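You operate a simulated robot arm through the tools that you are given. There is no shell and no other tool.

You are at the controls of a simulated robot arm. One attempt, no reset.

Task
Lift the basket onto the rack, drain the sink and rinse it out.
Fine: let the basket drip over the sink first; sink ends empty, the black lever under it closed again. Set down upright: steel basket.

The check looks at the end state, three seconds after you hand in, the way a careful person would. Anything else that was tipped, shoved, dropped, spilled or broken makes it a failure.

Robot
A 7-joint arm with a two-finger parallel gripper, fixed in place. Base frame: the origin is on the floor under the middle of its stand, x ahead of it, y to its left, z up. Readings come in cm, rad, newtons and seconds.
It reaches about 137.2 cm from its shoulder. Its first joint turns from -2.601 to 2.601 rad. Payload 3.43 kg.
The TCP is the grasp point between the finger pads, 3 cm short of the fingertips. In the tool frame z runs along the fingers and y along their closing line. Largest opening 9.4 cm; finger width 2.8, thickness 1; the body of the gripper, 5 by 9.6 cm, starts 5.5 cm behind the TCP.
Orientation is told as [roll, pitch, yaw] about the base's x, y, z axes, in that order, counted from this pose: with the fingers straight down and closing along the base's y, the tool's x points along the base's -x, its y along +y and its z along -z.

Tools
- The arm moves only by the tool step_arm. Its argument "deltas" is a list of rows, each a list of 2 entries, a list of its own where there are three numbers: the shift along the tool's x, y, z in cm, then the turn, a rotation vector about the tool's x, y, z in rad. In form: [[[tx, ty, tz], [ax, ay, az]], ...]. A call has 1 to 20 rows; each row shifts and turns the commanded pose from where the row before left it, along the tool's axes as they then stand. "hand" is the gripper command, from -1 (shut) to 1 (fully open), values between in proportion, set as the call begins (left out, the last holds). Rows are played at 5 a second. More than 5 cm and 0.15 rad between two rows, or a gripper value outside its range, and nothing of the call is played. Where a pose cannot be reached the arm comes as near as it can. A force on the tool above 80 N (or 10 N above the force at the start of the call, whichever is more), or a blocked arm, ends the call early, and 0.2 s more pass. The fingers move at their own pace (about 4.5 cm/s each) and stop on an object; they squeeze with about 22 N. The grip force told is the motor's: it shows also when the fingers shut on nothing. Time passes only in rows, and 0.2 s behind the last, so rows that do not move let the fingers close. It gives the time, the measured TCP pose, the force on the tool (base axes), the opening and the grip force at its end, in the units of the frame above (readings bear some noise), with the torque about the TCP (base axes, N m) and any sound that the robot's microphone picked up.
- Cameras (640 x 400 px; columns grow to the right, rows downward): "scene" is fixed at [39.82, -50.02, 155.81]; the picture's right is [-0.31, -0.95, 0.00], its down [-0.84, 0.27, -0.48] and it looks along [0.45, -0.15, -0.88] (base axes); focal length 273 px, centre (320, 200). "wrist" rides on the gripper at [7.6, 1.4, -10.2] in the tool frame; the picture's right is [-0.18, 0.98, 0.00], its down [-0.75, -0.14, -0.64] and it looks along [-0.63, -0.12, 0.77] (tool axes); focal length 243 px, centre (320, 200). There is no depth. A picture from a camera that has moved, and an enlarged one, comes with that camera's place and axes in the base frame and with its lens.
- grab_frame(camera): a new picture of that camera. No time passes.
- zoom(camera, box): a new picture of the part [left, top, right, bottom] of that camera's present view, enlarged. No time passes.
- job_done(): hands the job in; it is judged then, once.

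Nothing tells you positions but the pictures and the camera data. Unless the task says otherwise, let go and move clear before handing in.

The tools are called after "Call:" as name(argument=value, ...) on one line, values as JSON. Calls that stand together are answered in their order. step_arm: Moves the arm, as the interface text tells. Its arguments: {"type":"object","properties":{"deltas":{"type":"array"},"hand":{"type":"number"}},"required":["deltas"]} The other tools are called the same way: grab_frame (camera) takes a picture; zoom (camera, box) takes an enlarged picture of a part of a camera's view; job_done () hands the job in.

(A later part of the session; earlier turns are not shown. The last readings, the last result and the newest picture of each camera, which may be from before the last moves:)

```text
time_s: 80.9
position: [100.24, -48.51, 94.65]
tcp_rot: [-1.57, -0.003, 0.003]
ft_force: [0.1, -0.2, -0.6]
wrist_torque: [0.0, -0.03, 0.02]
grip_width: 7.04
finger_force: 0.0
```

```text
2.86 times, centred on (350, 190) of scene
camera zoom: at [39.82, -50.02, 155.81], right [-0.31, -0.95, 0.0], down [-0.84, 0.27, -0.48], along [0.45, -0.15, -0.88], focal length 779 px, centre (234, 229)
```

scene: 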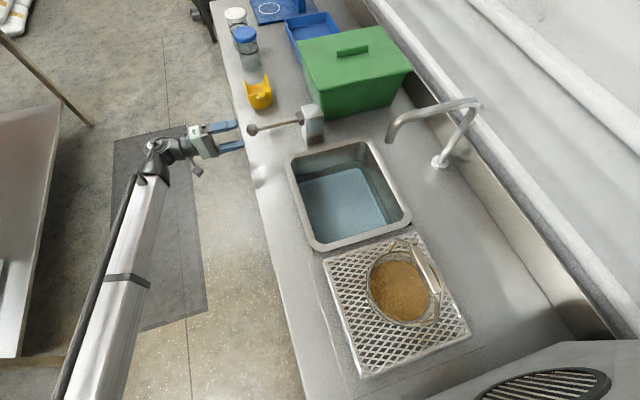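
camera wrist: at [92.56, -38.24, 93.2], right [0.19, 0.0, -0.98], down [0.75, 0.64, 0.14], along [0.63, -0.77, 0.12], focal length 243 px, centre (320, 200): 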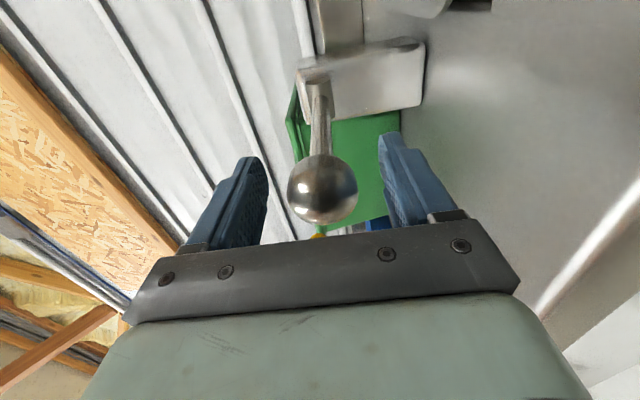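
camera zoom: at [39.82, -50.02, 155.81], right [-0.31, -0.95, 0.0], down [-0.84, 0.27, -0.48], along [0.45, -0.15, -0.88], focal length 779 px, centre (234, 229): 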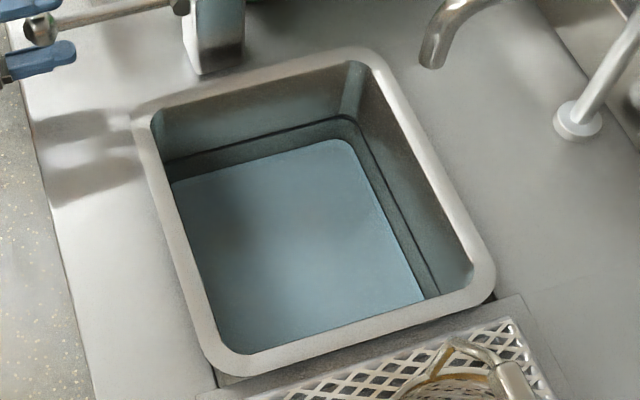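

The ball is centred between the jaws. I'll wait here for the sink to empty before running rinse water.

Call:
step_arm(deltas=[[[0, 0, 0], [0, 0, 0]], [[0, 0, 0], [0, 0, 0]], [[0, 0, 0], [0, 0, 0]], [[0, 0, 0], [0, 0, 0]], [[0, 0, 0], [0, 0, 0]], [[0, 0, 0], [0, 0, 0]], [[0, 0, 0], [0, 0, 0]], [[0, 0, 0], [0, 0, 0]], [[0, 0, 0], [0, 0, 0]], [[0, 0, 0], [0, 0, 0]], [[0, 0, 0], [0, 0, 0]], [[0, 0, 0], [0, 0, 0]], [[0, 0, 0], [0, 0, 0]], [[0, 0, 0], [0, 0, 0]], [[0, 0, 0], [0, 0, 0]], [[0, 0, 0], [0, 0, 0]], [[0, 0, 0], [0, 0, 0]], [[0, 0, 0], [0, 0, 0]], [[0, 0, 0], [0, 0, 0]], [[0, 0, 0], [0, 0, 0]]])

Call:
step_arm(deltas=[[[0, 0, 0], [0, 0, 0]], [[0, 0, 0], [0, 0, 0]], [[0, 0, 0], [0, 0, 0]], [[0, 0, 0], [0, 0, 0]], [[0, 0, 0], [0, 0, 0]], [[0, 0, 0], [0, 0, 0]], [[0, 0, 0], [0, 0, 0]], [[0, 0, 0], [0, 0, 0]], [[0, 0, 0], [0, 0, 0]], [[0, 0, 0], [0, 0, 0]], [[0, 0, 0], [0, 0, 0]], [[0, 0, 0], [0, 0, 0]], [[0, 0, 0], [0, 0, 0]], [[0, 0, 0], [0, 0, 0]], [[0, 0, 0], [0, 0, 0]], [[0, 0, 0], [0, 0, 0]], [[0, 0, 0], [0, 0, 0]], [[0, 0, 0], [0, 0, 0]], [[0, 0, 0], [0, 0, 0]], [[0, 0, 0], [0, 0, 0]]])

Call:
zoom(camera="scene", box=[270, 120, 430, 260])

```text
time_s: 85.1
position: [100.24, -48.42, 94.69]
tcp_rot: [-1.569, -0.003, 0.0]
ft_force: [0.4, 0.0, -0.7]
wrist_torque: [0.02, 0.01, 0.05]
grip_width: 7.08
finger_force: 0.1
```

```text
time_s: 89.3
position: [100.14, -48.28, 94.6]
tcp_rot: [-1.57, -0.001, 0.0]
ft_force: [0.5, 0.3, -0.9]
wrist_torque: [0.0, 0.0, 0.0]
grip_width: 7.06
finger_force: 0.1
```

```text
2.86 times, centred on (350, 190) of scene
camera zoom: at [39.82, -50.02, 155.81], right [-0.31, -0.95, 0.0], down [-0.84, 0.27, -0.48], along [0.45, -0.15, -0.88], focal length 779 px, centre (234, 229)
```

zoom: 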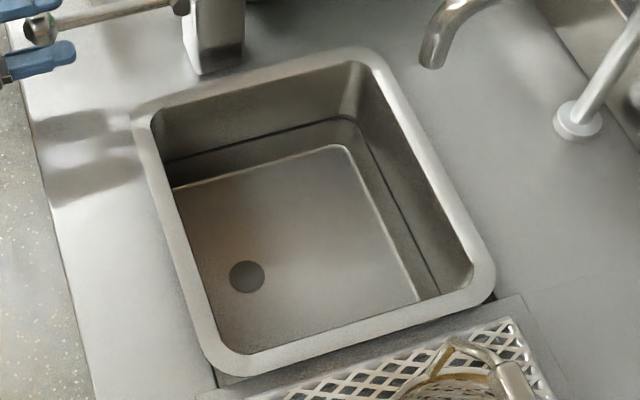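

The sink is empty, with the drain hole visible in the floor. Before running water I want to confirm the spout outlet is really over the sink, so I'll back off the ball and look at it from another side.

Call:
step_arm(deltas=[[[0, 0, -2], [0, 0, 0]], [[0, 0, -4], [0, 0, 0]], [[0, 0, -4], [0, 0, 0]], [[4.3, -1.1, 0.5], [0, 0, 0]], [[4.3, -1.1, 0.5], [0, 0, 0]], [[4.3, -1.1, 0.5], [0, 0, 0]], [[4.3, -1.1, 0.5], [0, 0, 0]], [[4.3, -1.1, 0.5], [0, 0, 0]], [[4.3, -1.1, 0.5], [0, 0, 0]]])

Call:
grab_frame(camera="wrist")

Call:
grab_frame(camera="scene")

```text
time_s: 91.3
position: [74.47, -41.64, 101.53]
tcp_rot: [-1.57, -0.003, 0.004]
ft_force: [0.5, -0.3, 0.4]
wrist_torque: [0.0, 0.0, -0.05]
grip_width: 7.04
finger_force: 0.0
```

```text
taken
camera wrist: at [66.85, -31.35, 100.04], right [0.19, 0.0, -0.98], down [0.75, 0.64, 0.14], along [0.63, -0.77, 0.12], focal length 243 px, centre (320, 200)
```

wrist: 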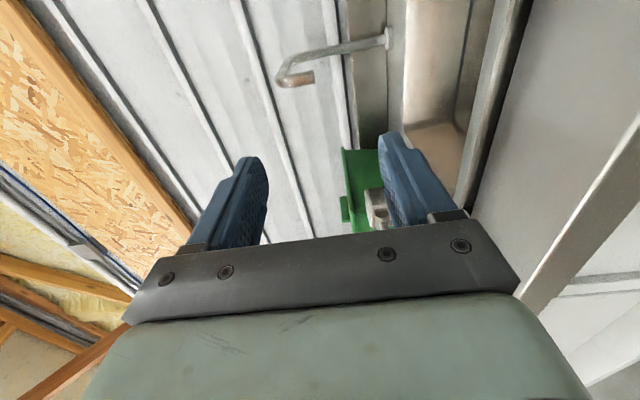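

```text
taken
```

scene: 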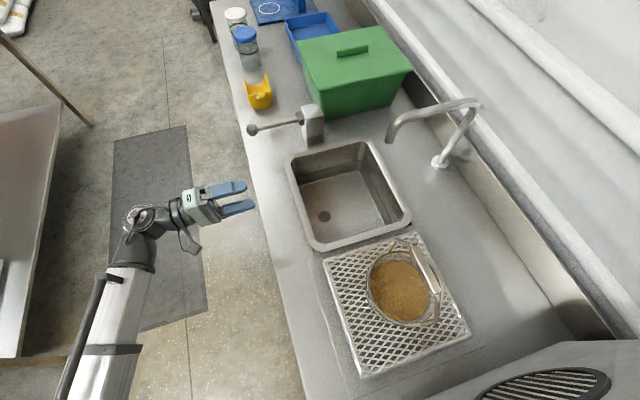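

Call:
zoom(camera="wrist", box=[260, 20, 420, 130])

Call:
zoom(camera="scene", box=[370, 80, 500, 180])

Call:
zoom(camera="scene", box=[280, 130, 420, 255])

```text
3.64 times, centred on (340, 75) of wrist
camera zoom: at [66.85, -31.35, 100.04], right [0.19, 0.0, -0.98], down [0.75, 0.64, 0.14], along [0.63, -0.77, 0.12], focal length 882 px, centre (247, 654)
```

zoom: 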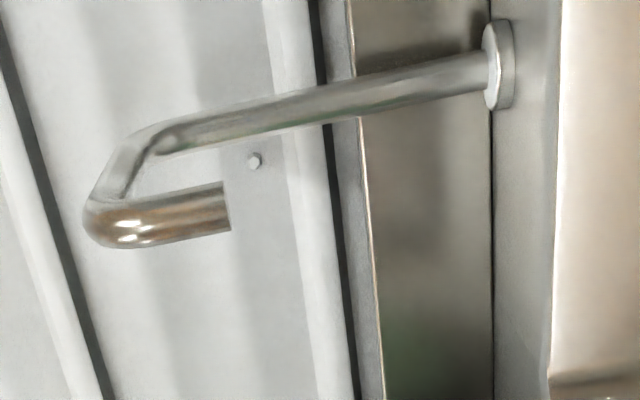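

```text
4.00 times, centred on (435, 130) of scene
camera zoom: at [39.82, -50.02, 155.81], right [-0.31, -0.95, 0.0], down [-0.84, 0.27, -0.48], along [0.45, -0.15, -0.88], focal length 1091 px, centre (-140, 480)
```

zoom: 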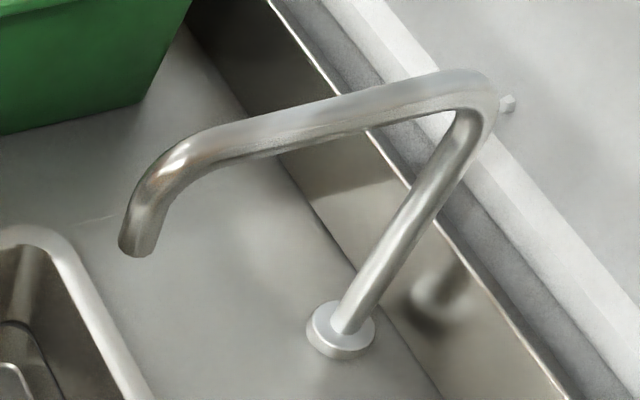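

```text
3.20 times, centred on (350, 192) of scene
camera zoom: at [39.82, -50.02, 155.81], right [-0.31, -0.95, 0.0], down [-0.84, 0.27, -0.48], along [0.45, -0.15, -0.88], focal length 873 px, centre (224, 224)
```

zoom: 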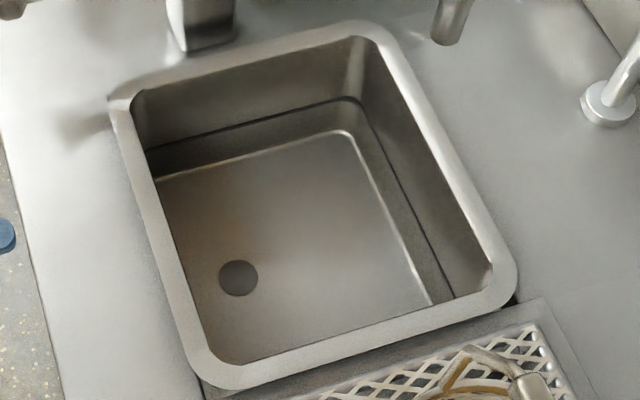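

The outlet triangulates to about (78,-81.2,102), roughly 1.5 cm inside the rear rim's inner edge, so water will land in the sink. I'll go back around the tap lever's ball.

Call:
step_arm(deltas=[[[0, 0, -2], [0, 0, 0]], [[-4.3, 0.5, -0.4], [0, 0, 0]], [[-4.3, 0.6, -0.4], [0, 0, 0]], [[-4.3, 1.1, -0.2], [0, 0, 0]], [[-4.3, 1.3, 0], [0, 0, 0]], [[-4.3, 1.7, 0], [0, 0, 0]], [[-4.3, 1.7, 0], [0, 0, 0]], [[0, 0, 2], [0, 0, 0]], [[0, 0, 2], [0, 0, 0]]])

Call:
grab_frame(camera="wrist")

```text
time_s: 93.3
position: [100.25, -42.28, 94.34]
tcp_rot: [-1.57, -0.003, 0.004]
ft_force: [-0.3, 0.6, 0.0]
wrist_torque: [-0.03, 0.02, 0.02]
grip_width: 7.07
finger_force: 0.1
```

```text
taken
camera wrist: at [92.65, -32.2, 92.96], right [0.19, 0.0, -0.98], down [0.75, 0.64, 0.14], along [0.63, -0.77, 0.12], focal length 243 px, centre (320, 200)
```

wrist: 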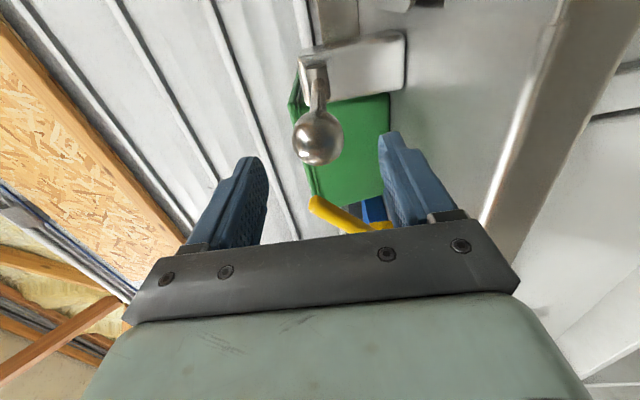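

Call:
step_arm(deltas=[[[0, -0.2, 2], [0, 0, 0]], [[0, 0, 2], [0, 0, 0]], [[0, 0, 1.4], [0, 0, 0]], [[0, 0, 0.8], [0, 0, 0]]])

Call:
step_arm(deltas=[[[0, 0, 0], [0, 0, 0]], [[0, 0, 0], [0, 0, 0]], [[0, 0, 0], [0, 0, 0]], [[0, 0, 0], [0, 0, 0]]], hand=-0.06)

Call:
grab_frame(camera="wrist")

```text
time_s: 94.3
position: [100.29, -48.56, 94.51]
tcp_rot: [-1.57, -0.002, 0.001]
ft_force: [0.6, 0.6, -0.9]
wrist_torque: [0.0, 0.05, 0.03]
grip_width: 7.06
finger_force: 0.1
```

```text
time_s: 95.3
position: [100.26, -48.6, 94.5]
tcp_rot: [-1.569, -0.001, 0.001]
ft_force: [-0.4, 0.7, 0.1]
wrist_torque: [0.03, 0.02, -0.01]
grip_width: 4.45
finger_force: 0.1
```

```text
taken
camera wrist: at [92.6, -38.38, 93.17], right [0.19, 0.0, -0.98], down [0.75, 0.64, 0.14], along [0.63, -0.77, 0.12], focal length 243 px, centre (320, 200)
```

wrist: 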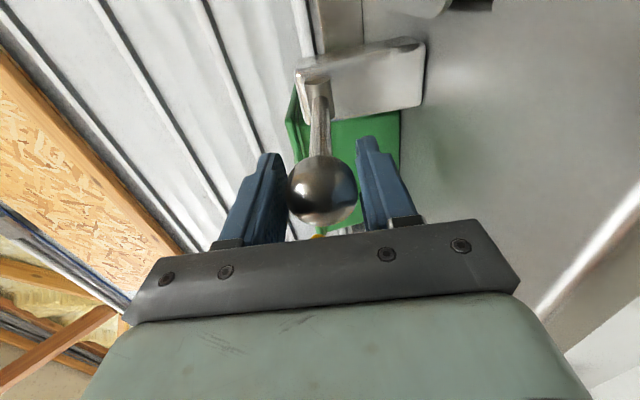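

The jaws loosely surround the ball. I'll test gently by lifting about 1 cm and reading force and flow.

Call:
step_arm(deltas=[[[0, -0.5, 0], [0, 0, 0]], [[0, -0.5, 0], [0, 0, 0]], [[0, 0, 0], [0, 0, 0]]])

Call:
grab_frame(camera="wrist")

Call:
zoom(camera="scene", box=[240, 80, 500, 260])

```text
time_s: 96.1
position: [100.34, -48.62, 95.29]
tcp_rot: [-1.568, -0.001, 0.002]
ft_force: [-4.7, 3.1, -18.6]
wrist_torque: [0.15, 0.19, -0.04]
grip_width: 5.43
finger_force: 8.9
```

```text
taken
camera wrist: at [92.66, -38.39, 94.03], right [0.19, 0.0, -0.98], down [0.75, 0.64, 0.14], along [0.63, -0.77, 0.12], focal length 243 px, centre (320, 200)
```

wrist: 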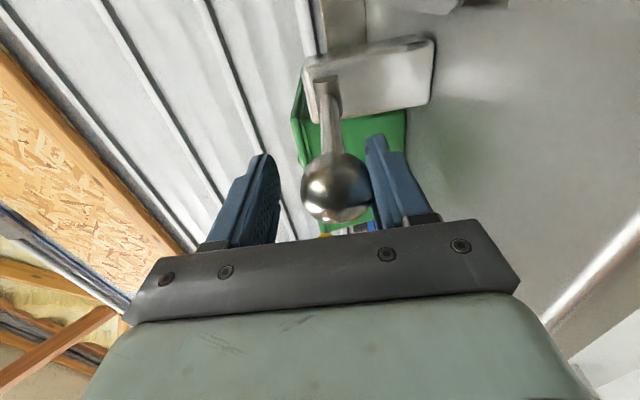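

```text
2.22 times, centred on (370, 170) of scene
camera zoom: at [39.82, -50.02, 155.81], right [-0.31, -0.95, 0.0], down [-0.84, 0.27, -0.48], along [0.45, -0.15, -0.88], focal length 606 px, centre (209, 267)
```

zoom: 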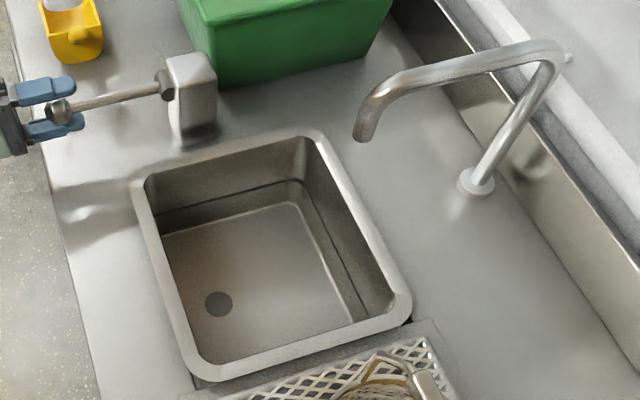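

Lifting is blocked: the ball stayed at z≈94.6 with 18 N on the jaw. I'll return to centre and try pressing down instead.

Call:
step_arm(deltas=[[[0, 0.5, 0], [0, 0, 0]], [[0, 0.5, 0], [0, 0, 0]], [[0, 0.5, 0], [0, 0, 0]], [[0, 0.4, 0], [0, 0, 0]], [[0, 0, 0], [0, 0, 0]]])

Call:
grab_frame(camera="wrist")

Call:
zoom(camera="scene", box=[240, 80, 500, 260])

```text
time_s: 97.3
position: [100.29, -48.49, 93.62]
tcp_rot: [-1.57, -0.004, 0.004]
ft_force: [0.5, 0.4, 2.0]
wrist_torque: [-0.05, -0.04, 0.0]
grip_width: 4.49
finger_force: 0.6
```

```text
taken
camera wrist: at [92.64, -38.41, 92.29], right [0.19, 0.0, -0.98], down [0.75, 0.64, 0.14], along [0.63, -0.77, 0.12], focal length 243 px, centre (320, 200)
```

wrist: 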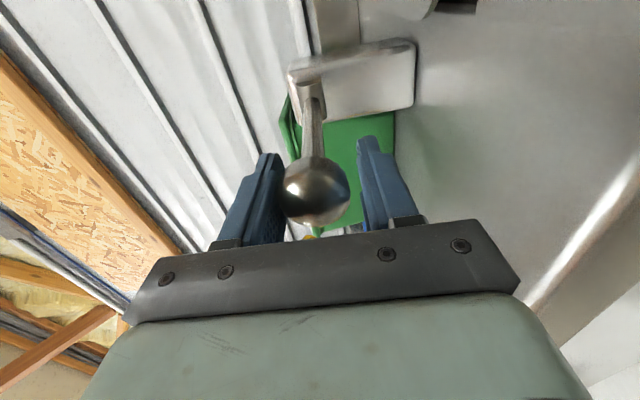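

```text
2.22 times, centred on (370, 170) of scene
camera zoom: at [39.82, -50.02, 155.81], right [-0.31, -0.95, 0.0], down [-0.84, 0.27, -0.48], along [0.45, -0.15, -0.88], focal length 606 px, centre (209, 267)
```

zoom: 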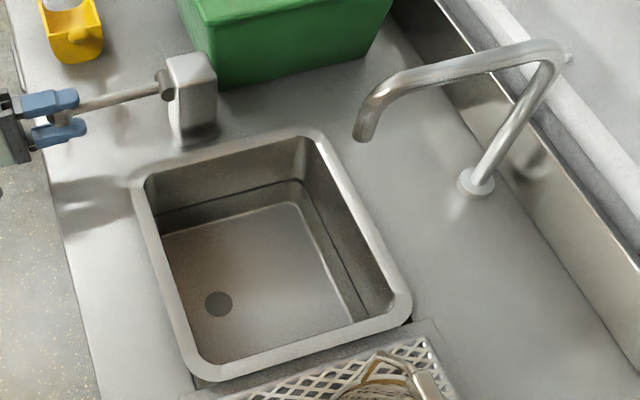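

Call:
step_arm(deltas=[[[0, 0.5, 0], [0, 0, 0]], [[0, 0.5, 0], [0, 0, 0]], [[0, 0, 0], [0, 0, 0]]])

Call:
grab_frame(camera="wrist")

Call:
zoom(camera="scene", box=[240, 80, 500, 260])

```text
time_s: 98.1
position: [100.34, -48.65, 92.7]
tcp_rot: [-1.568, 0.0, 0.001]
ft_force: [0.0, 0.6, 2.3]
wrist_torque: [0.0, -0.01, 0.03]
grip_width: 4.55
finger_force: 0.9
```

```text
taken
camera wrist: at [92.7, -38.39, 91.24], right [0.19, 0.0, -0.98], down [0.75, 0.64, 0.14], along [0.63, -0.77, 0.12], focal length 243 px, centre (320, 200)
```

wrist: 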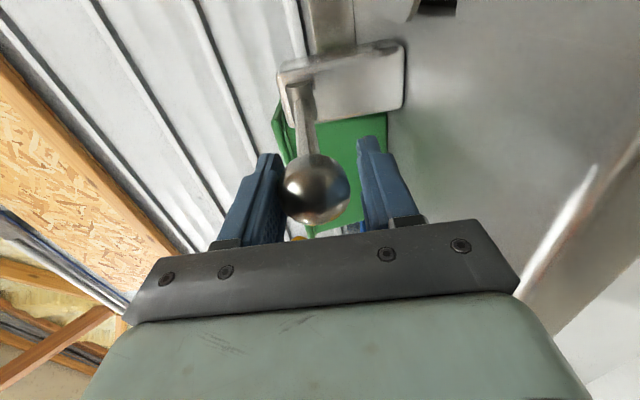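

```text
2.22 times, centred on (370, 170) of scene
camera zoom: at [39.82, -50.02, 155.81], right [-0.31, -0.95, 0.0], down [-0.84, 0.27, -0.48], along [0.45, -0.15, -0.88], focal length 606 px, centre (209, 267)
```

zoom: 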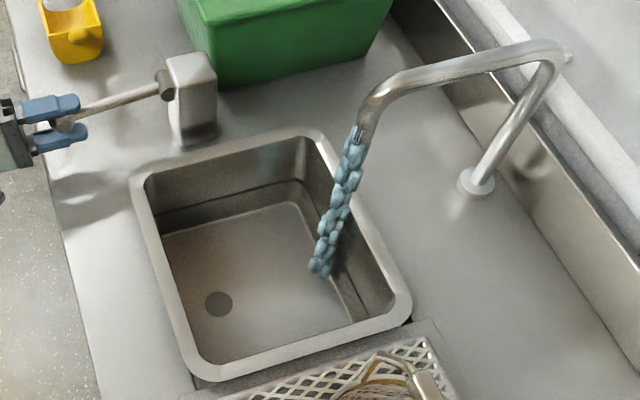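

Pressing the lever down runs the tap, and the stream lands inside the sink. I'll hold this moderate flow and let it rinse with the drain open.

Call:
step_arm(deltas=[[[0, 0, 0], [0, 0, 0]], [[0, 0, 0], [0, 0, 0]], [[0, 0, 0], [0, 0, 0]], [[0, 0, 0], [0, 0, 0]], [[0, 0, 0], [0, 0, 0]], [[0, 0, 0], [0, 0, 0]], [[0, 0, 0], [0, 0, 0]], [[0, 0, 0], [0, 0, 0]], [[0, 0, 0], [0, 0, 0]], [[0, 0, 0], [0, 0, 0]]])

Call:
zoom(camera="scene", box=[240, 80, 500, 260])

```text
time_s: 100.3
position: [100.3, -48.52, 92.8]
tcp_rot: [-1.57, -0.001, 0.0]
ft_force: [-1.1, -0.8, 2.0]
wrist_torque: [-0.01, -0.01, 0.01]
grip_width: 4.53
finger_force: 1.2
```

```text
2.22 times, centred on (370, 170) of scene
camera zoom: at [39.82, -50.02, 155.81], right [-0.31, -0.95, 0.0], down [-0.84, 0.27, -0.48], along [0.45, -0.15, -0.88], focal length 606 px, centre (209, 267)
```

zoom: 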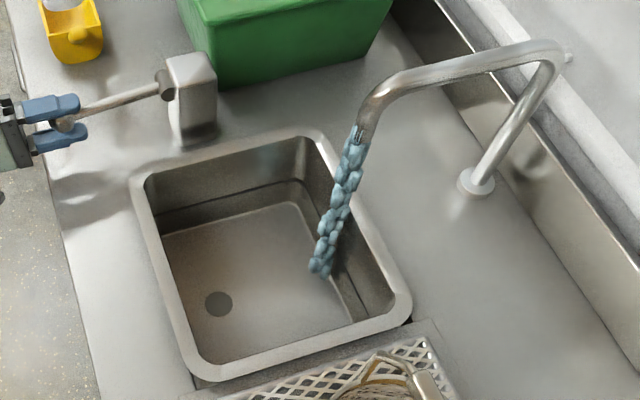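

Call:
zoom(camera="scene", box=[285, 140, 415, 250])

Call:
step_arm(deltas=[[[0, 0, 0], [0, 0, 0]], [[0, 0, 0], [0, 0, 0]], [[0, 0, 0], [0, 0, 0]], [[0, 0, 0], [0, 0, 0]], [[0, 0, 0], [0, 0, 0]], [[0, 0, 0], [0, 0, 0]], [[0, 0, 0], [0, 0, 0]], [[0, 0, 0], [0, 0, 0]], [[0, 0, 0], [0, 0, 0]], [[0, 0, 0], [0, 0, 0]], [[0, 0, 0], [0, 0, 0]], [[0, 0, 0], [0, 0, 0]], [[0, 0, 0], [0, 0, 0]], [[0, 0, 0], [0, 0, 0]], [[0, 0, 0], [0, 0, 0]], [[0, 0, 0], [0, 0, 0]], [[0, 0, 0], [0, 0, 0]], [[0, 0, 0], [0, 0, 0]], [[0, 0, 0], [0, 0, 0]], [[0, 0, 0], [0, 0, 0]]])

Call:
zoom(camera="scene", box=[285, 140, 415, 250])

```text
3.64 times, centred on (350, 195) of scene
camera zoom: at [39.82, -50.02, 155.81], right [-0.31, -0.95, 0.0], down [-0.84, 0.27, -0.48], along [0.45, -0.15, -0.88], focal length 992 px, centre (211, 218)
```

zoom: 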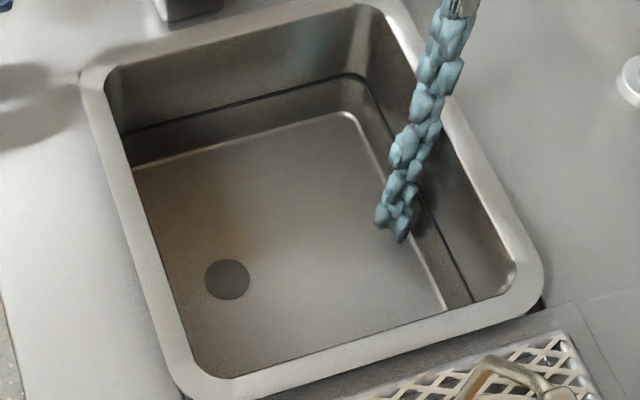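

```text
time_s: 104.5
position: [100.35, -48.56, 92.58]
tcp_rot: [-1.568, -0.001, 0.001]
ft_force: [-0.1, 1.2, 1.8]
wrist_torque: [0.0, 0.03, -0.01]
grip_width: 4.53
finger_force: 1.1
```

```text
3.64 times, centred on (350, 195) of scene
camera zoom: at [39.82, -50.02, 155.81], right [-0.31, -0.95, 0.0], down [-0.84, 0.27, -0.48], along [0.45, -0.15, -0.88], focal length 992 px, centre (211, 218)
```

zoom: 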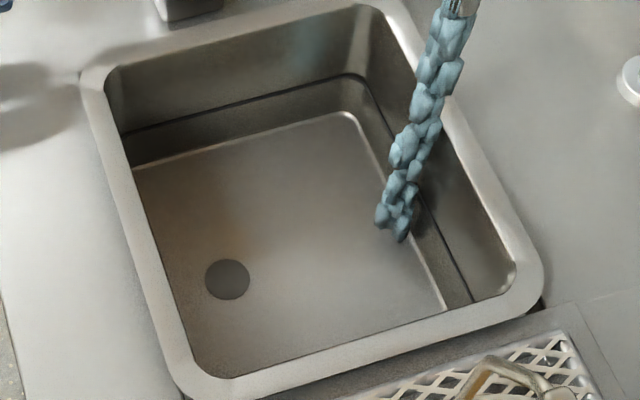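

The rinse water runs straight to the drain without pooling. I'll hold it a bit longer for a proper rinse.

Call:
step_arm(deltas=[[[0, 0, 0], [0, 0, 0]], [[0, 0, 0], [0, 0, 0]], [[0, 0, 0], [0, 0, 0]], [[0, 0, 0], [0, 0, 0]], [[0, 0, 0], [0, 0, 0]], [[0, 0, 0], [0, 0, 0]], [[0, 0, 0], [0, 0, 0]], [[0, 0, 0], [0, 0, 0]], [[0, 0, 0], [0, 0, 0]], [[0, 0, 0], [0, 0, 0]], [[0, 0, 0], [0, 0, 0]], [[0, 0, 0], [0, 0, 0]], [[0, 0, 0], [0, 0, 0]], [[0, 0, 0], [0, 0, 0]], [[0, 0, 0], [0, 0, 0]], [[0, 0, 0], [0, 0, 0]], [[0, 0, 0], [0, 0, 0]], [[0, 0, 0], [0, 0, 0]], [[0, 0, 0], [0, 0, 0]], [[0, 0, 0], [0, 0, 0]]])

Call:
step_arm(deltas=[[[0, 0, 0], [0, 0, 0]], [[0, 0, 0], [0, 0, 0]], [[0, 0, 0], [0, 0, 0]], [[0, 0, 0], [0, 0, 0]], [[0, 0, 0], [0, 0, 0]], [[0, 0, 0], [0, 0, 0]], [[0, 0, 0], [0, 0, 0]], [[0, 0, 0], [0, 0, 0]], [[0, 0, 0], [0, 0, 0]], [[0, 0, 0], [0, 0, 0]], [[0, 0, 0], [0, 0, 0]], [[0, 0, 0], [0, 0, 0]], [[0, 0, 0], [0, 0, 0]], [[0, 0, 0], [0, 0, 0]], [[0, 0, 0], [0, 0, 0]], [[0, 0, 0], [0, 0, 0]], [[0, 0, 0], [0, 0, 0]], [[0, 0, 0], [0, 0, 0]], [[0, 0, 0], [0, 0, 0]], [[0, 0, 0], [0, 0, 0]]])

Call:
zoom(camera="scene", box=[240, 80, 500, 260])

```text
time_s: 108.7
position: [100.43, -48.65, 92.73]
tcp_rot: [-1.569, -0.002, 0.001]
ft_force: [-0.6, -0.6, 1.6]
wrist_torque: [-0.03, 0.0, 0.01]
grip_width: 4.55
finger_force: 1.2
```

```text
time_s: 112.9
position: [100.31, -48.66, 92.68]
tcp_rot: [-1.57, -0.002, 0.001]
ft_force: [0.4, 0.4, 2.3]
wrist_torque: [-0.01, -0.02, 0.01]
grip_width: 4.53
finger_force: 0.6
```

```text
2.22 times, centred on (370, 170) of scene
camera zoom: at [39.82, -50.02, 155.81], right [-0.31, -0.95, 0.0], down [-0.84, 0.27, -0.48], along [0.45, -0.15, -0.88], focal length 606 px, centre (209, 267)
```

zoom: 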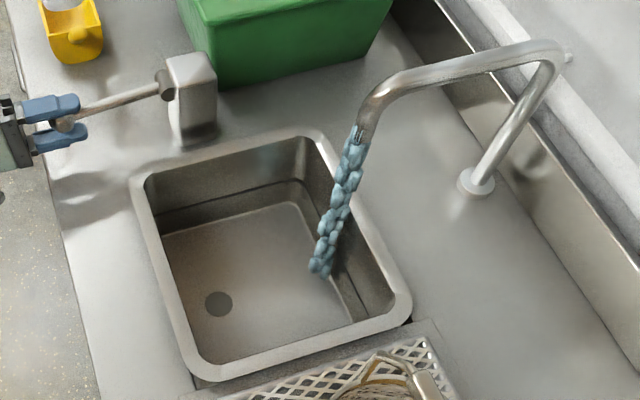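

That's about 15 s of rinsing. I'll raise the lever back up to shut the tap.

Call:
step_arm(deltas=[[[0, -0.5, 0], [0, 0, 0]], [[0, -0.5, 0], [0, 0, 0]], [[0, -0.5, 0], [0, 0, 0]], [[0, -0.4, 0], [0, 0, 0]], [[0, 0, 0], [0, 0, 0]]])

Call:
grab_frame(camera="wrist")

Call:
zoom(camera="scene", box=[240, 80, 500, 260])

```text
time_s: 114.1
position: [100.32, -48.51, 94.51]
tcp_rot: [-1.569, -0.001, 0.001]
ft_force: [0.1, 0.1, -0.1]
wrist_torque: [-0.05, -0.02, 0.01]
grip_width: 4.42
finger_force: 0.0
```

```text
taken
camera wrist: at [92.65, -38.38, 93.14], right [0.19, 0.0, -0.98], down [0.75, 0.64, 0.14], along [0.63, -0.77, 0.12], focal length 243 px, centre (320, 200)
```

wrist: 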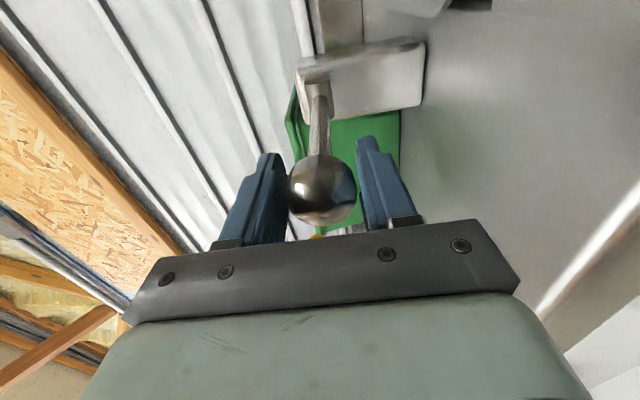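

```text
2.22 times, centred on (370, 170) of scene
camera zoom: at [39.82, -50.02, 155.81], right [-0.31, -0.95, 0.0], down [-0.84, 0.27, -0.48], along [0.45, -0.15, -0.88], focal length 606 px, centre (209, 267)
```

zoom: 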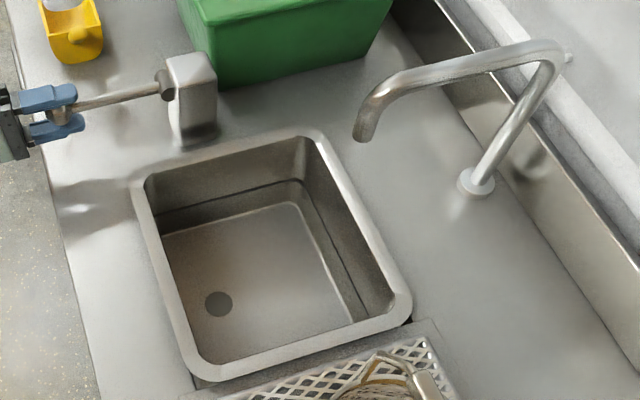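

The lever sprang back and the flow has stopped. I'll widen the jaws, back off the ball and go to the drain lever.

Call:
step_arm(deltas=[[[0, 0, 0], [0, 0, 0]], [[0, 0, 0], [0, 0, 0]], [[0, 0, 0], [0, 0, 0]], [[0, 0, -2], [0, 0, 0]], [[0, 0, -4], [0, 0, 0]], [[0, 0, -4], [0, 0, 0]], [[0, 0, -5], [0, 0, 0]], [[0, 0, -5], [0, 0, 0]], [[0, 0, -4], [0, 0, 0]]], hand=0.5)

Call:
step_arm(deltas=[[[2, 3.95, 0], [0, 0, 0]], [[2, 3.95, 0], [0, 0, 0]], [[2, 3.95, 0], [0, 0, 0]], [[2, 3.95, 0], [0, 0, 0]], [[2, 3.95, 0], [0, 0, 0]], [[2, 3.95, 0], [0, 0, 0]], [[2, 3.95, 0], [0, 0, 0]], [[2, 3.95, 0], [0, 0, 0]], [[1.8, 4.2, 0], [0, 0, 0]]], hand=-0.2)

Call:
grab_frame(camera="wrist")

Call:
zoom(camera="scene", box=[240, 80, 500, 260])

```text
time_s: 116.1
position: [100.36, -24.66, 94.35]
tcp_rot: [-1.569, -0.002, 0.002]
ft_force: [-0.1, -0.3, 0.5]
wrist_torque: [0.04, -0.02, 0.01]
grip_width: 7.07
finger_force: 0.0
```

```text
time_s: 118.1
position: [82.54, -24.74, 58.88]
tcp_rot: [-1.568, -0.002, 0.002]
ft_force: [0.4, 1.0, -1.0]
wrist_torque: [-0.02, 0.05, -0.01]
grip_width: 3.78
finger_force: 0.1
```

```text
taken
camera wrist: at [74.87, -14.49, 57.48], right [0.19, 0.0, -0.98], down [0.75, 0.64, 0.14], along [0.63, -0.77, 0.12], focal length 243 px, centre (320, 200)
```

wrist: 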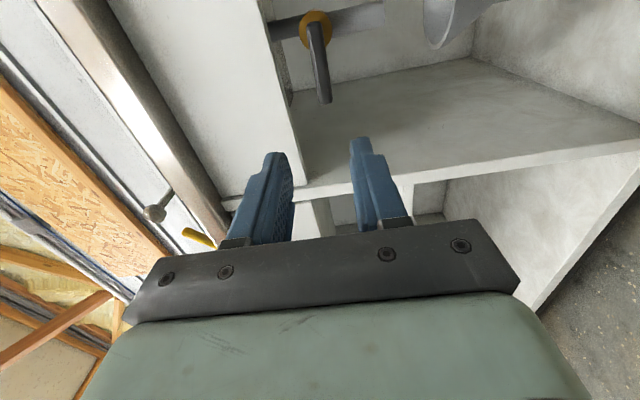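

```text
2.22 times, centred on (370, 170) of scene
camera zoom: at [39.82, -50.02, 155.81], right [-0.31, -0.95, 0.0], down [-0.84, 0.27, -0.48], along [0.45, -0.15, -0.88], focal length 606 px, centre (209, 267)
```

zoom: 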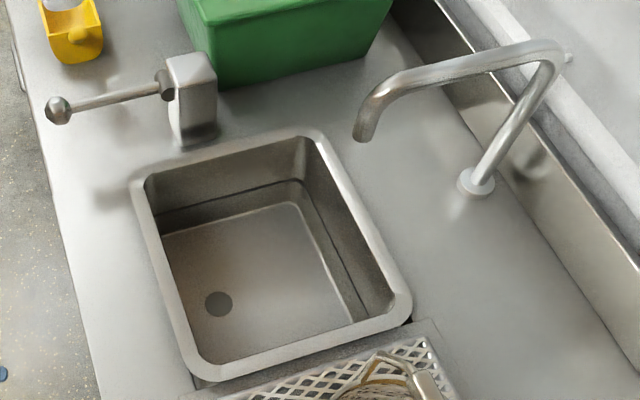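

The outlet pipe has stopped running, so the sink is drained. I'll go back in onto the black lever where I left it.

Call:
step_arm(deltas=[[[0, 0.3, 4], [0, 0, 0]], [[0, 0, 4], [0, 0, 0]], [[0, 0, 4], [0, 0, 0]], [[0, 0, 2], [0, 0, 0]]])

Call:
grab_frame(camera="wrist")

```text
time_s: 119.1
position: [82.49, -38.65, 58.5]
tcp_rot: [-1.569, -0.002, 0.001]
ft_force: [-0.2, -1.0, 0.2]
wrist_torque: [0.01, 0.02, -0.01]
grip_width: 3.77
finger_force: 0.0
```

```text
taken
camera wrist: at [74.92, -28.36, 57.15], right [0.19, 0.0, -0.98], down [0.75, 0.64, 0.14], along [0.63, -0.77, 0.12], focal length 243 px, centre (320, 200)
```

wrist: 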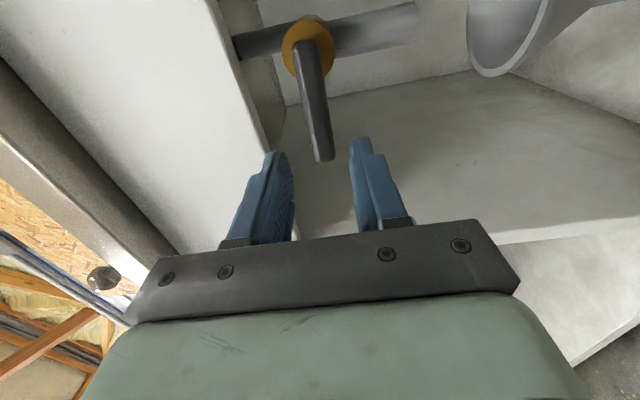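

Call:
step_arm(deltas=[[[0, 0, 2], [0, 0, 0]], [[0, 0, 2], [0, 0, 0]], [[0, 0, 1.6], [0, 0, 0]], [[0, 0, 0], [0, 0, 0]]])

Call:
grab_frame(camera="wrist")

```text
time_s: 120.1
position: [82.63, -44.12, 58.47]
tcp_rot: [-1.568, -0.001, 0.004]
ft_force: [0.9, 0.0, -0.6]
wrist_torque: [0.0, 0.01, 0.04]
grip_width: 3.75
finger_force: 0.1
```

```text
taken
camera wrist: at [75.0, -33.98, 57.01], right [0.19, 0.0, -0.98], down [0.75, 0.64, 0.14], along [0.63, -0.77, 0.12], focal length 243 px, centre (320, 200)
```

wrist: 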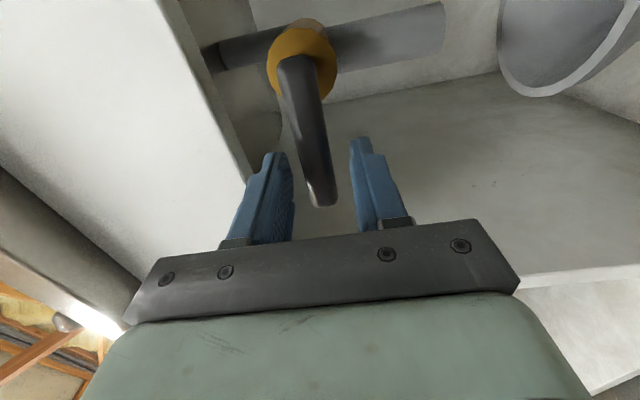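

Call:
step_arm(deltas=[[[0, 0, 0], [0, 0, 0]], [[0, 0, 0], [0, 0, 0]], [[0, 0, 0], [0, 0, 0]], [[0, 0, 0], [0, 0, 0]], [[0, 0, 0], [0, 0, 0]]], hand=-1)

Call:
step_arm(deltas=[[[0.02, -0.46, 0], [0, 0, 0.1]], [[0.02, -0.46, 0], [0, 0, 0.1]], [[0.02, -0.46, 0], [0, 0, 0.1]], [[0, 0, 0], [0, 0, 0]]])

Call:
grab_frame(camera="wrist")

```text
time_s: 121.3
position: [82.69, -44.17, 58.42]
tcp_rot: [-1.571, -0.003, 0.004]
ft_force: [2.6, -5.1, 13.8]
wrist_torque: [-0.28, 0.55, -0.11]
grip_width: 1.76
finger_force: 44.9
```

```text
time_s: 122.3
position: [82.53, -44.18, 59.78]
tcp_rot: [-1.572, -0.304, 0.005]
ft_force: [11.4, 1.9, 18.1]
wrist_torque: [-0.14, 0.65, -0.58]
grip_width: 1.78
finger_force: 44.7
```

```text
taken
camera wrist: at [75.54, -33.99, 56.28], right [0.47, 0.0, -0.88], down [0.67, 0.65, 0.36], along [0.57, -0.76, 0.3], focal length 243 px, centre (320, 200)
```

wrist: 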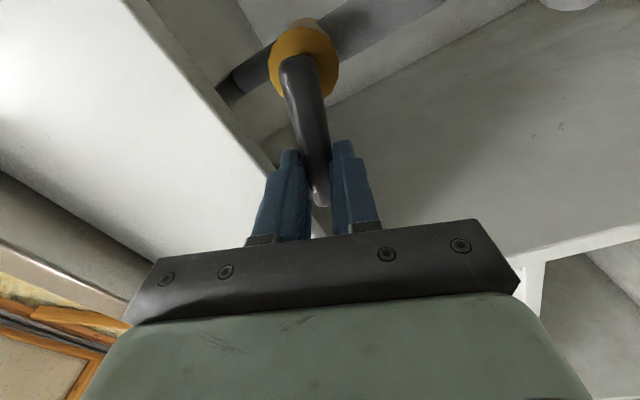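

Call:
step_arm(deltas=[[[-0.18, -0.6, 0], [0, 0, 0.1]], [[0.02, -0.47, 0], [0, 0, 0.1]], [[0.02, -0.47, 0], [0, 0, 0.1]], [[0, 0, 0], [0, 0, 0]]])

Call:
grab_frame(camera="wrist")

```text
time_s: 123.3
position: [81.87, -44.21, 61.22]
tcp_rot: [-1.565, -0.604, -0.003]
ft_force: [-16.0, 6.7, -4.0]
wrist_torque: [-0.5, 0.3, 0.21]
grip_width: 1.78
finger_force: 45.3
```

```text
taken
camera wrist: at [76.37, -33.93, 55.75], right [0.71, 0.0, -0.7], down [0.54, 0.64, 0.55], along [0.45, -0.77, 0.45], focal length 243 px, centre (320, 200)
```

wrist: 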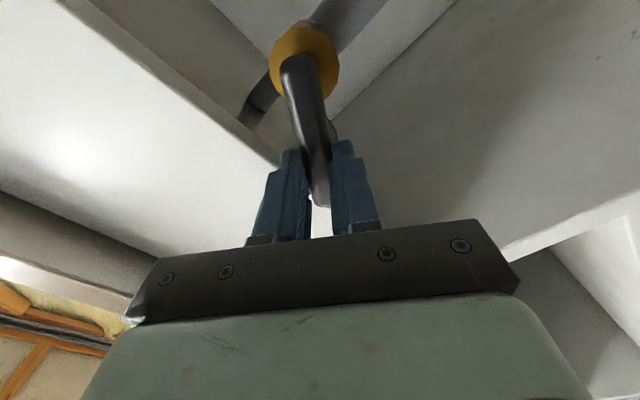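

Call:
step_arm(deltas=[[[0.22, -0.5, 0], [0, 0, 0.1]], [[0.02, -0.46, 0], [0, 0, 0.1]], [[0.02, -0.46, 0], [0, 0, 0.1]], [[0, 0, 0], [0, 0, 0]]])

Call:
grab_frame(camera="wrist")

```text
time_s: 124.3
position: [80.77, -44.18, 62.31]
tcp_rot: [-1.569, -0.903, 0.003]
ft_force: [1.9, 11.4, 3.9]
wrist_torque: [0.75, 0.05, -0.71]
grip_width: 1.76
finger_force: 45.0
```

```text
taken
camera wrist: at [77.22, -33.97, 55.37], right [0.89, 0.0, -0.46], down [0.35, 0.64, 0.68], along [0.3, -0.77, 0.57], focal length 243 px, centre (320, 200)
```

wrist: 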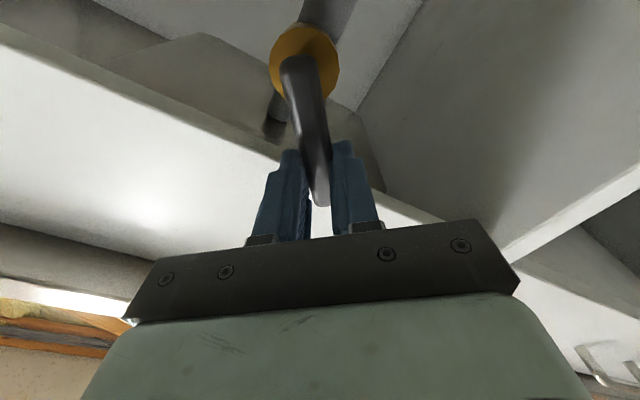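

Forces are low and the lever is following nicely toward upright. I'll continue.

Call:
step_arm(deltas=[[[0.02, -0.46, 0], [0, 0, 0.1]], [[0.02, -0.46, 0], [0, 0, 0.1]], [[0.02, -0.46, 0], [0, 0, 0.1]], [[0, 0, 0], [0, 0, 0]]])

Call:
grab_frame(camera="wrist")

```text
time_s: 125.3
position: [79.69, -44.01, 62.85]
tcp_rot: [-1.571, -1.204, 0.003]
ft_force: [-0.1, 17.3, 7.7]
wrist_torque: [-1.13, 0.12, 0.28]
grip_width: 1.74
finger_force: 44.8
```

```text
taken
camera wrist: at [78.21, -33.98, 55.29], right [0.98, 0.0, -0.18], down [0.14, 0.64, 0.75], along [0.12, -0.77, 0.63], focal length 243 px, centre (320, 200)
```

wrist: 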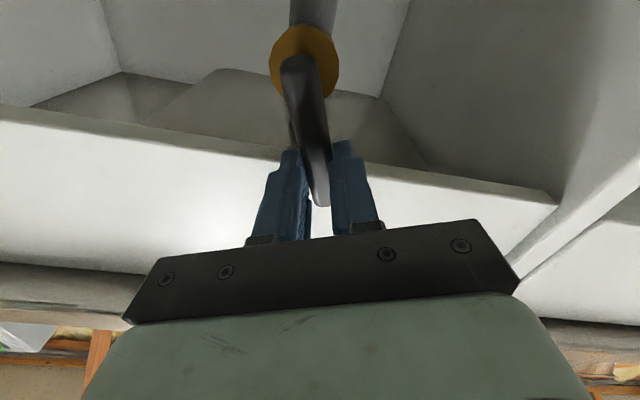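

Call:
step_arm(deltas=[[[-0.05, -0.46, -0.1], [0, 0, 0.1]], [[0.02, -0.46, 0], [0, 0, 0.1]], [[0.02, -0.46, 0], [0, 0, 0.1]], [[0, 0, 0], [0, 0, 0]]])

Call:
grab_frame(camera="wrist")

```text
time_s: 126.3
position: [78.34, -44.14, 63.11]
tcp_rot: [-1.553, -1.503, -0.019]
ft_force: [4.4, -9.1, 10.3]
wrist_torque: [-0.13, -0.16, 0.02]
grip_width: 1.77
finger_force: 45.0
```

```text
taken
camera wrist: at [79.17, -33.96, 55.54], right [0.99, 0.0, 0.12], down [-0.09, 0.64, 0.76], along [-0.07, -0.77, 0.64], focal length 243 px, centre (320, 200)
```

wrist: 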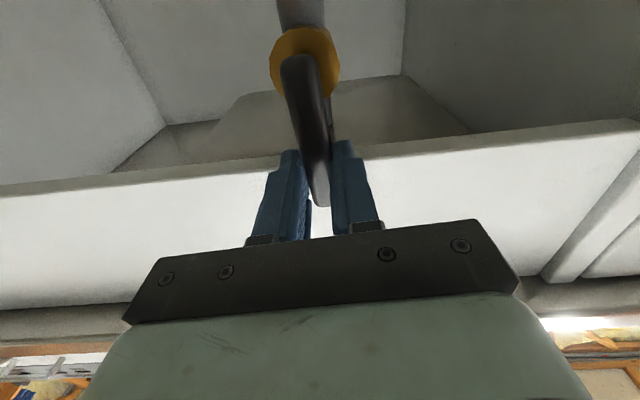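

Call:
step_arm(deltas=[[[0, -0.33, 0], [0, 0, 0.07]], [[0, 0, 0], [0, 0, 0]], [[0, 0, 0], [0, 0, 0]]])

Call:
grab_frame(camera="wrist")

```text
time_s: 127.1
position: [78.03, -44.09, 63.24]
tcp_rot: [1.146, -1.569, -2.715]
ft_force: [6.5, -26.1, 12.8]
wrist_torque: [-0.23, -0.07, 0.1]
grip_width: 1.78
finger_force: 44.8
```

```text
taken
camera wrist: at [79.38, -33.96, 55.63], right [0.98, 0.0, 0.19], down [-0.14, 0.64, 0.75], along [-0.12, -0.77, 0.63], focal length 243 px, centre (320, 200)
```

wrist: 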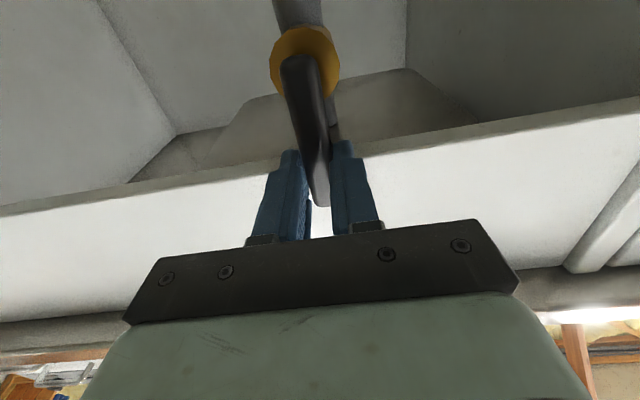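

The view matches the original closed position. I'll nudge a touch further to make sure it's against its closed stop.

Call:
step_arm(deltas=[[[0.15, -0.12, 0.2], [0, 0, 0.02]], [[0, 0, 0], [0, 0, 0]], [[0, 0, 0], [0, 0, 0]]])

```text
time_s: 127.9
position: [77.82, -44.19, 63.15]
tcp_rot: [1.661, -1.55, 3.056]
ft_force: [8.8, 2.1, 23.1]
wrist_torque: [0.0, 1.02, -0.28]
grip_width: 1.73
finger_force: 45.3
```

The resisting torque of 1 N·m shows it's at the stop. I'll release and back out.

Call:
step_arm(deltas=[[[0, 0, 0], [0, 0, 0]], [[0, 0, 0], [0, 0, 0]], [[0, 0, 0], [0, 0, 0]], [[0, 0, 0], [0, 0, 0]]], hand=0.2)

Call:
grab_frame(camera="wrist")

Call:
step_arm(deltas=[[[0, 0, -1.5], [0, 0, 0]], [[0, 0, -3], [0, 0, 0]], [[0, 0, -4], [0, 0, 0]], [[0, 0, -4], [0, 0, 0]], [[0, 0, -4], [0, 0, 0]], [[0, 0, -4], [0, 0, 0]], [[0, 0, -3], [0, 0, 0]]])

Call:
grab_frame(camera="wrist")

Call:
grab_frame(camera="scene")

```text
time_s: 128.9
position: [77.82, -44.21, 62.95]
tcp_rot: [1.492, -1.55, -3.062]
ft_force: [-0.3, 0.4, 0.3]
wrist_torque: [-0.01, -0.02, 0.0]
grip_width: 5.62
finger_force: 0.1
```

```text
taken
camera wrist: at [79.4, -34.05, 55.48], right [0.98, 0.0, 0.21], down [-0.16, 0.64, 0.75], along [-0.13, -0.77, 0.63], focal length 243 px, centre (320, 200)
```

wrist: 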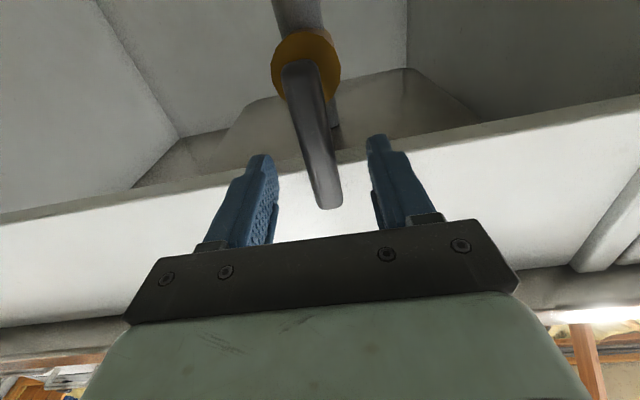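

```text
time_s: 130.5
position: [77.78, -20.65, 63.08]
tcp_rot: [1.506, -1.55, -3.076]
ft_force: [0.8, -0.1, 0.2]
wrist_torque: [-0.02, -0.01, -0.01]
grip_width: 5.66
finger_force: 0.1
```

```text
taken
camera wrist: at [79.27, -10.42, 55.6], right [0.98, 0.0, 0.21], down [-0.16, 0.64, 0.75], along [-0.13, -0.77, 0.63], focal length 243 px, centre (320, 200)
```

wrist: 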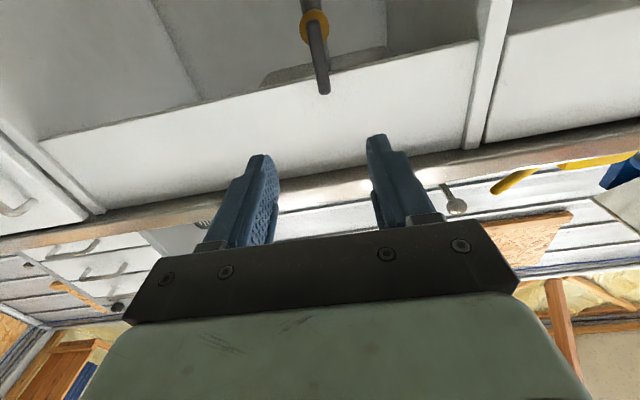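

```text
taken
```

scene: 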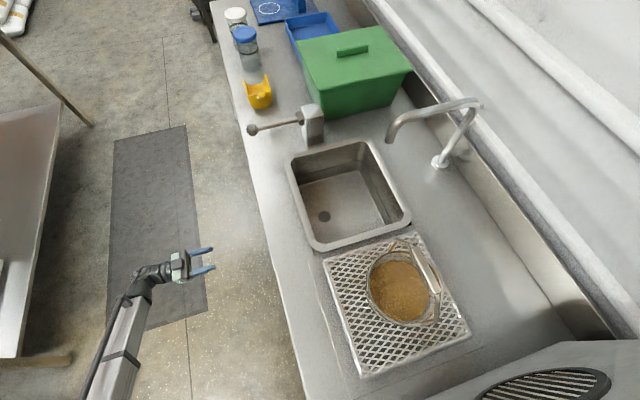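

The lever looks upright again. I'll do a close final check of lever, funnel, sink, basket and counter.

Call:
zoom(camera="wrist", box=[240, 0, 400, 110])

Call:
zoom(camera="scene", box=[285, 130, 415, 255])

Call:
zoom(camera="scene", box=[310, 225, 490, 385])

Call:
zoom(camera="scene", box=[220, 0, 500, 180])

```text
3.64 times, centred on (320, 55) of wrist
camera zoom: at [79.27, -10.42, 55.6], right [0.98, 0.0, 0.21], down [-0.16, 0.64, 0.75], along [-0.13, -0.77, 0.63], focal length 882 px, centre (320, 727)
```

zoom: 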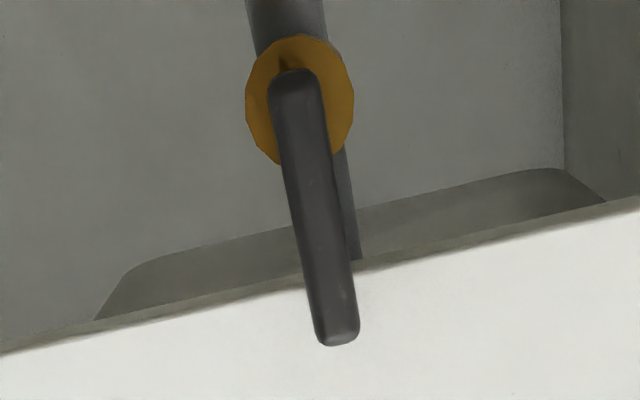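

```text
3.20 times, centred on (350, 192) of scene
camera zoom: at [39.82, -50.02, 155.81], right [-0.31, -0.95, 0.0], down [-0.84, 0.27, -0.48], along [0.45, -0.15, -0.88], focal length 873 px, centre (224, 224)
```

zoom: 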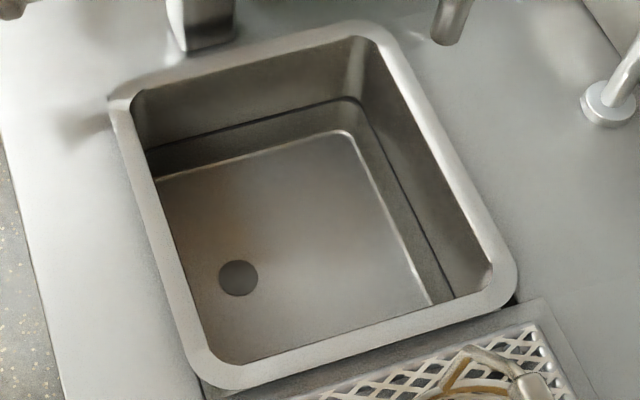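

```text
2.50 times, centred on (400, 305) of scene
camera zoom: at [39.82, -50.02, 155.81], right [-0.31, -0.95, 0.0], down [-0.84, 0.27, -0.48], along [0.45, -0.15, -0.88], focal length 682 px, centre (120, -62)
```

zoom: 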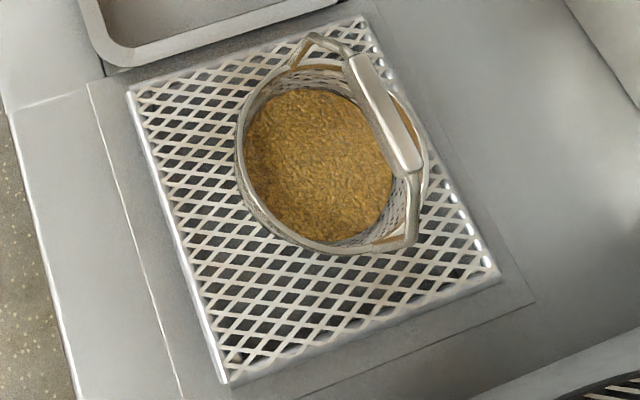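

```text
2.22 times, centred on (360, 90) of scene
camera zoom: at [39.82, -50.02, 155.81], right [-0.31, -0.95, 0.0], down [-0.84, 0.27, -0.48], along [0.45, -0.15, -0.88], focal length 606 px, centre (231, 444)
```

zoom: 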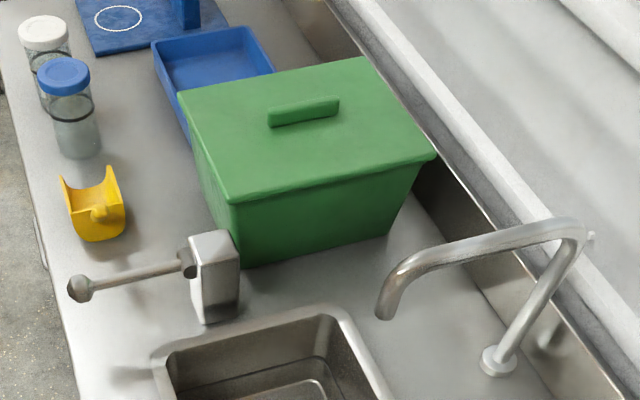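

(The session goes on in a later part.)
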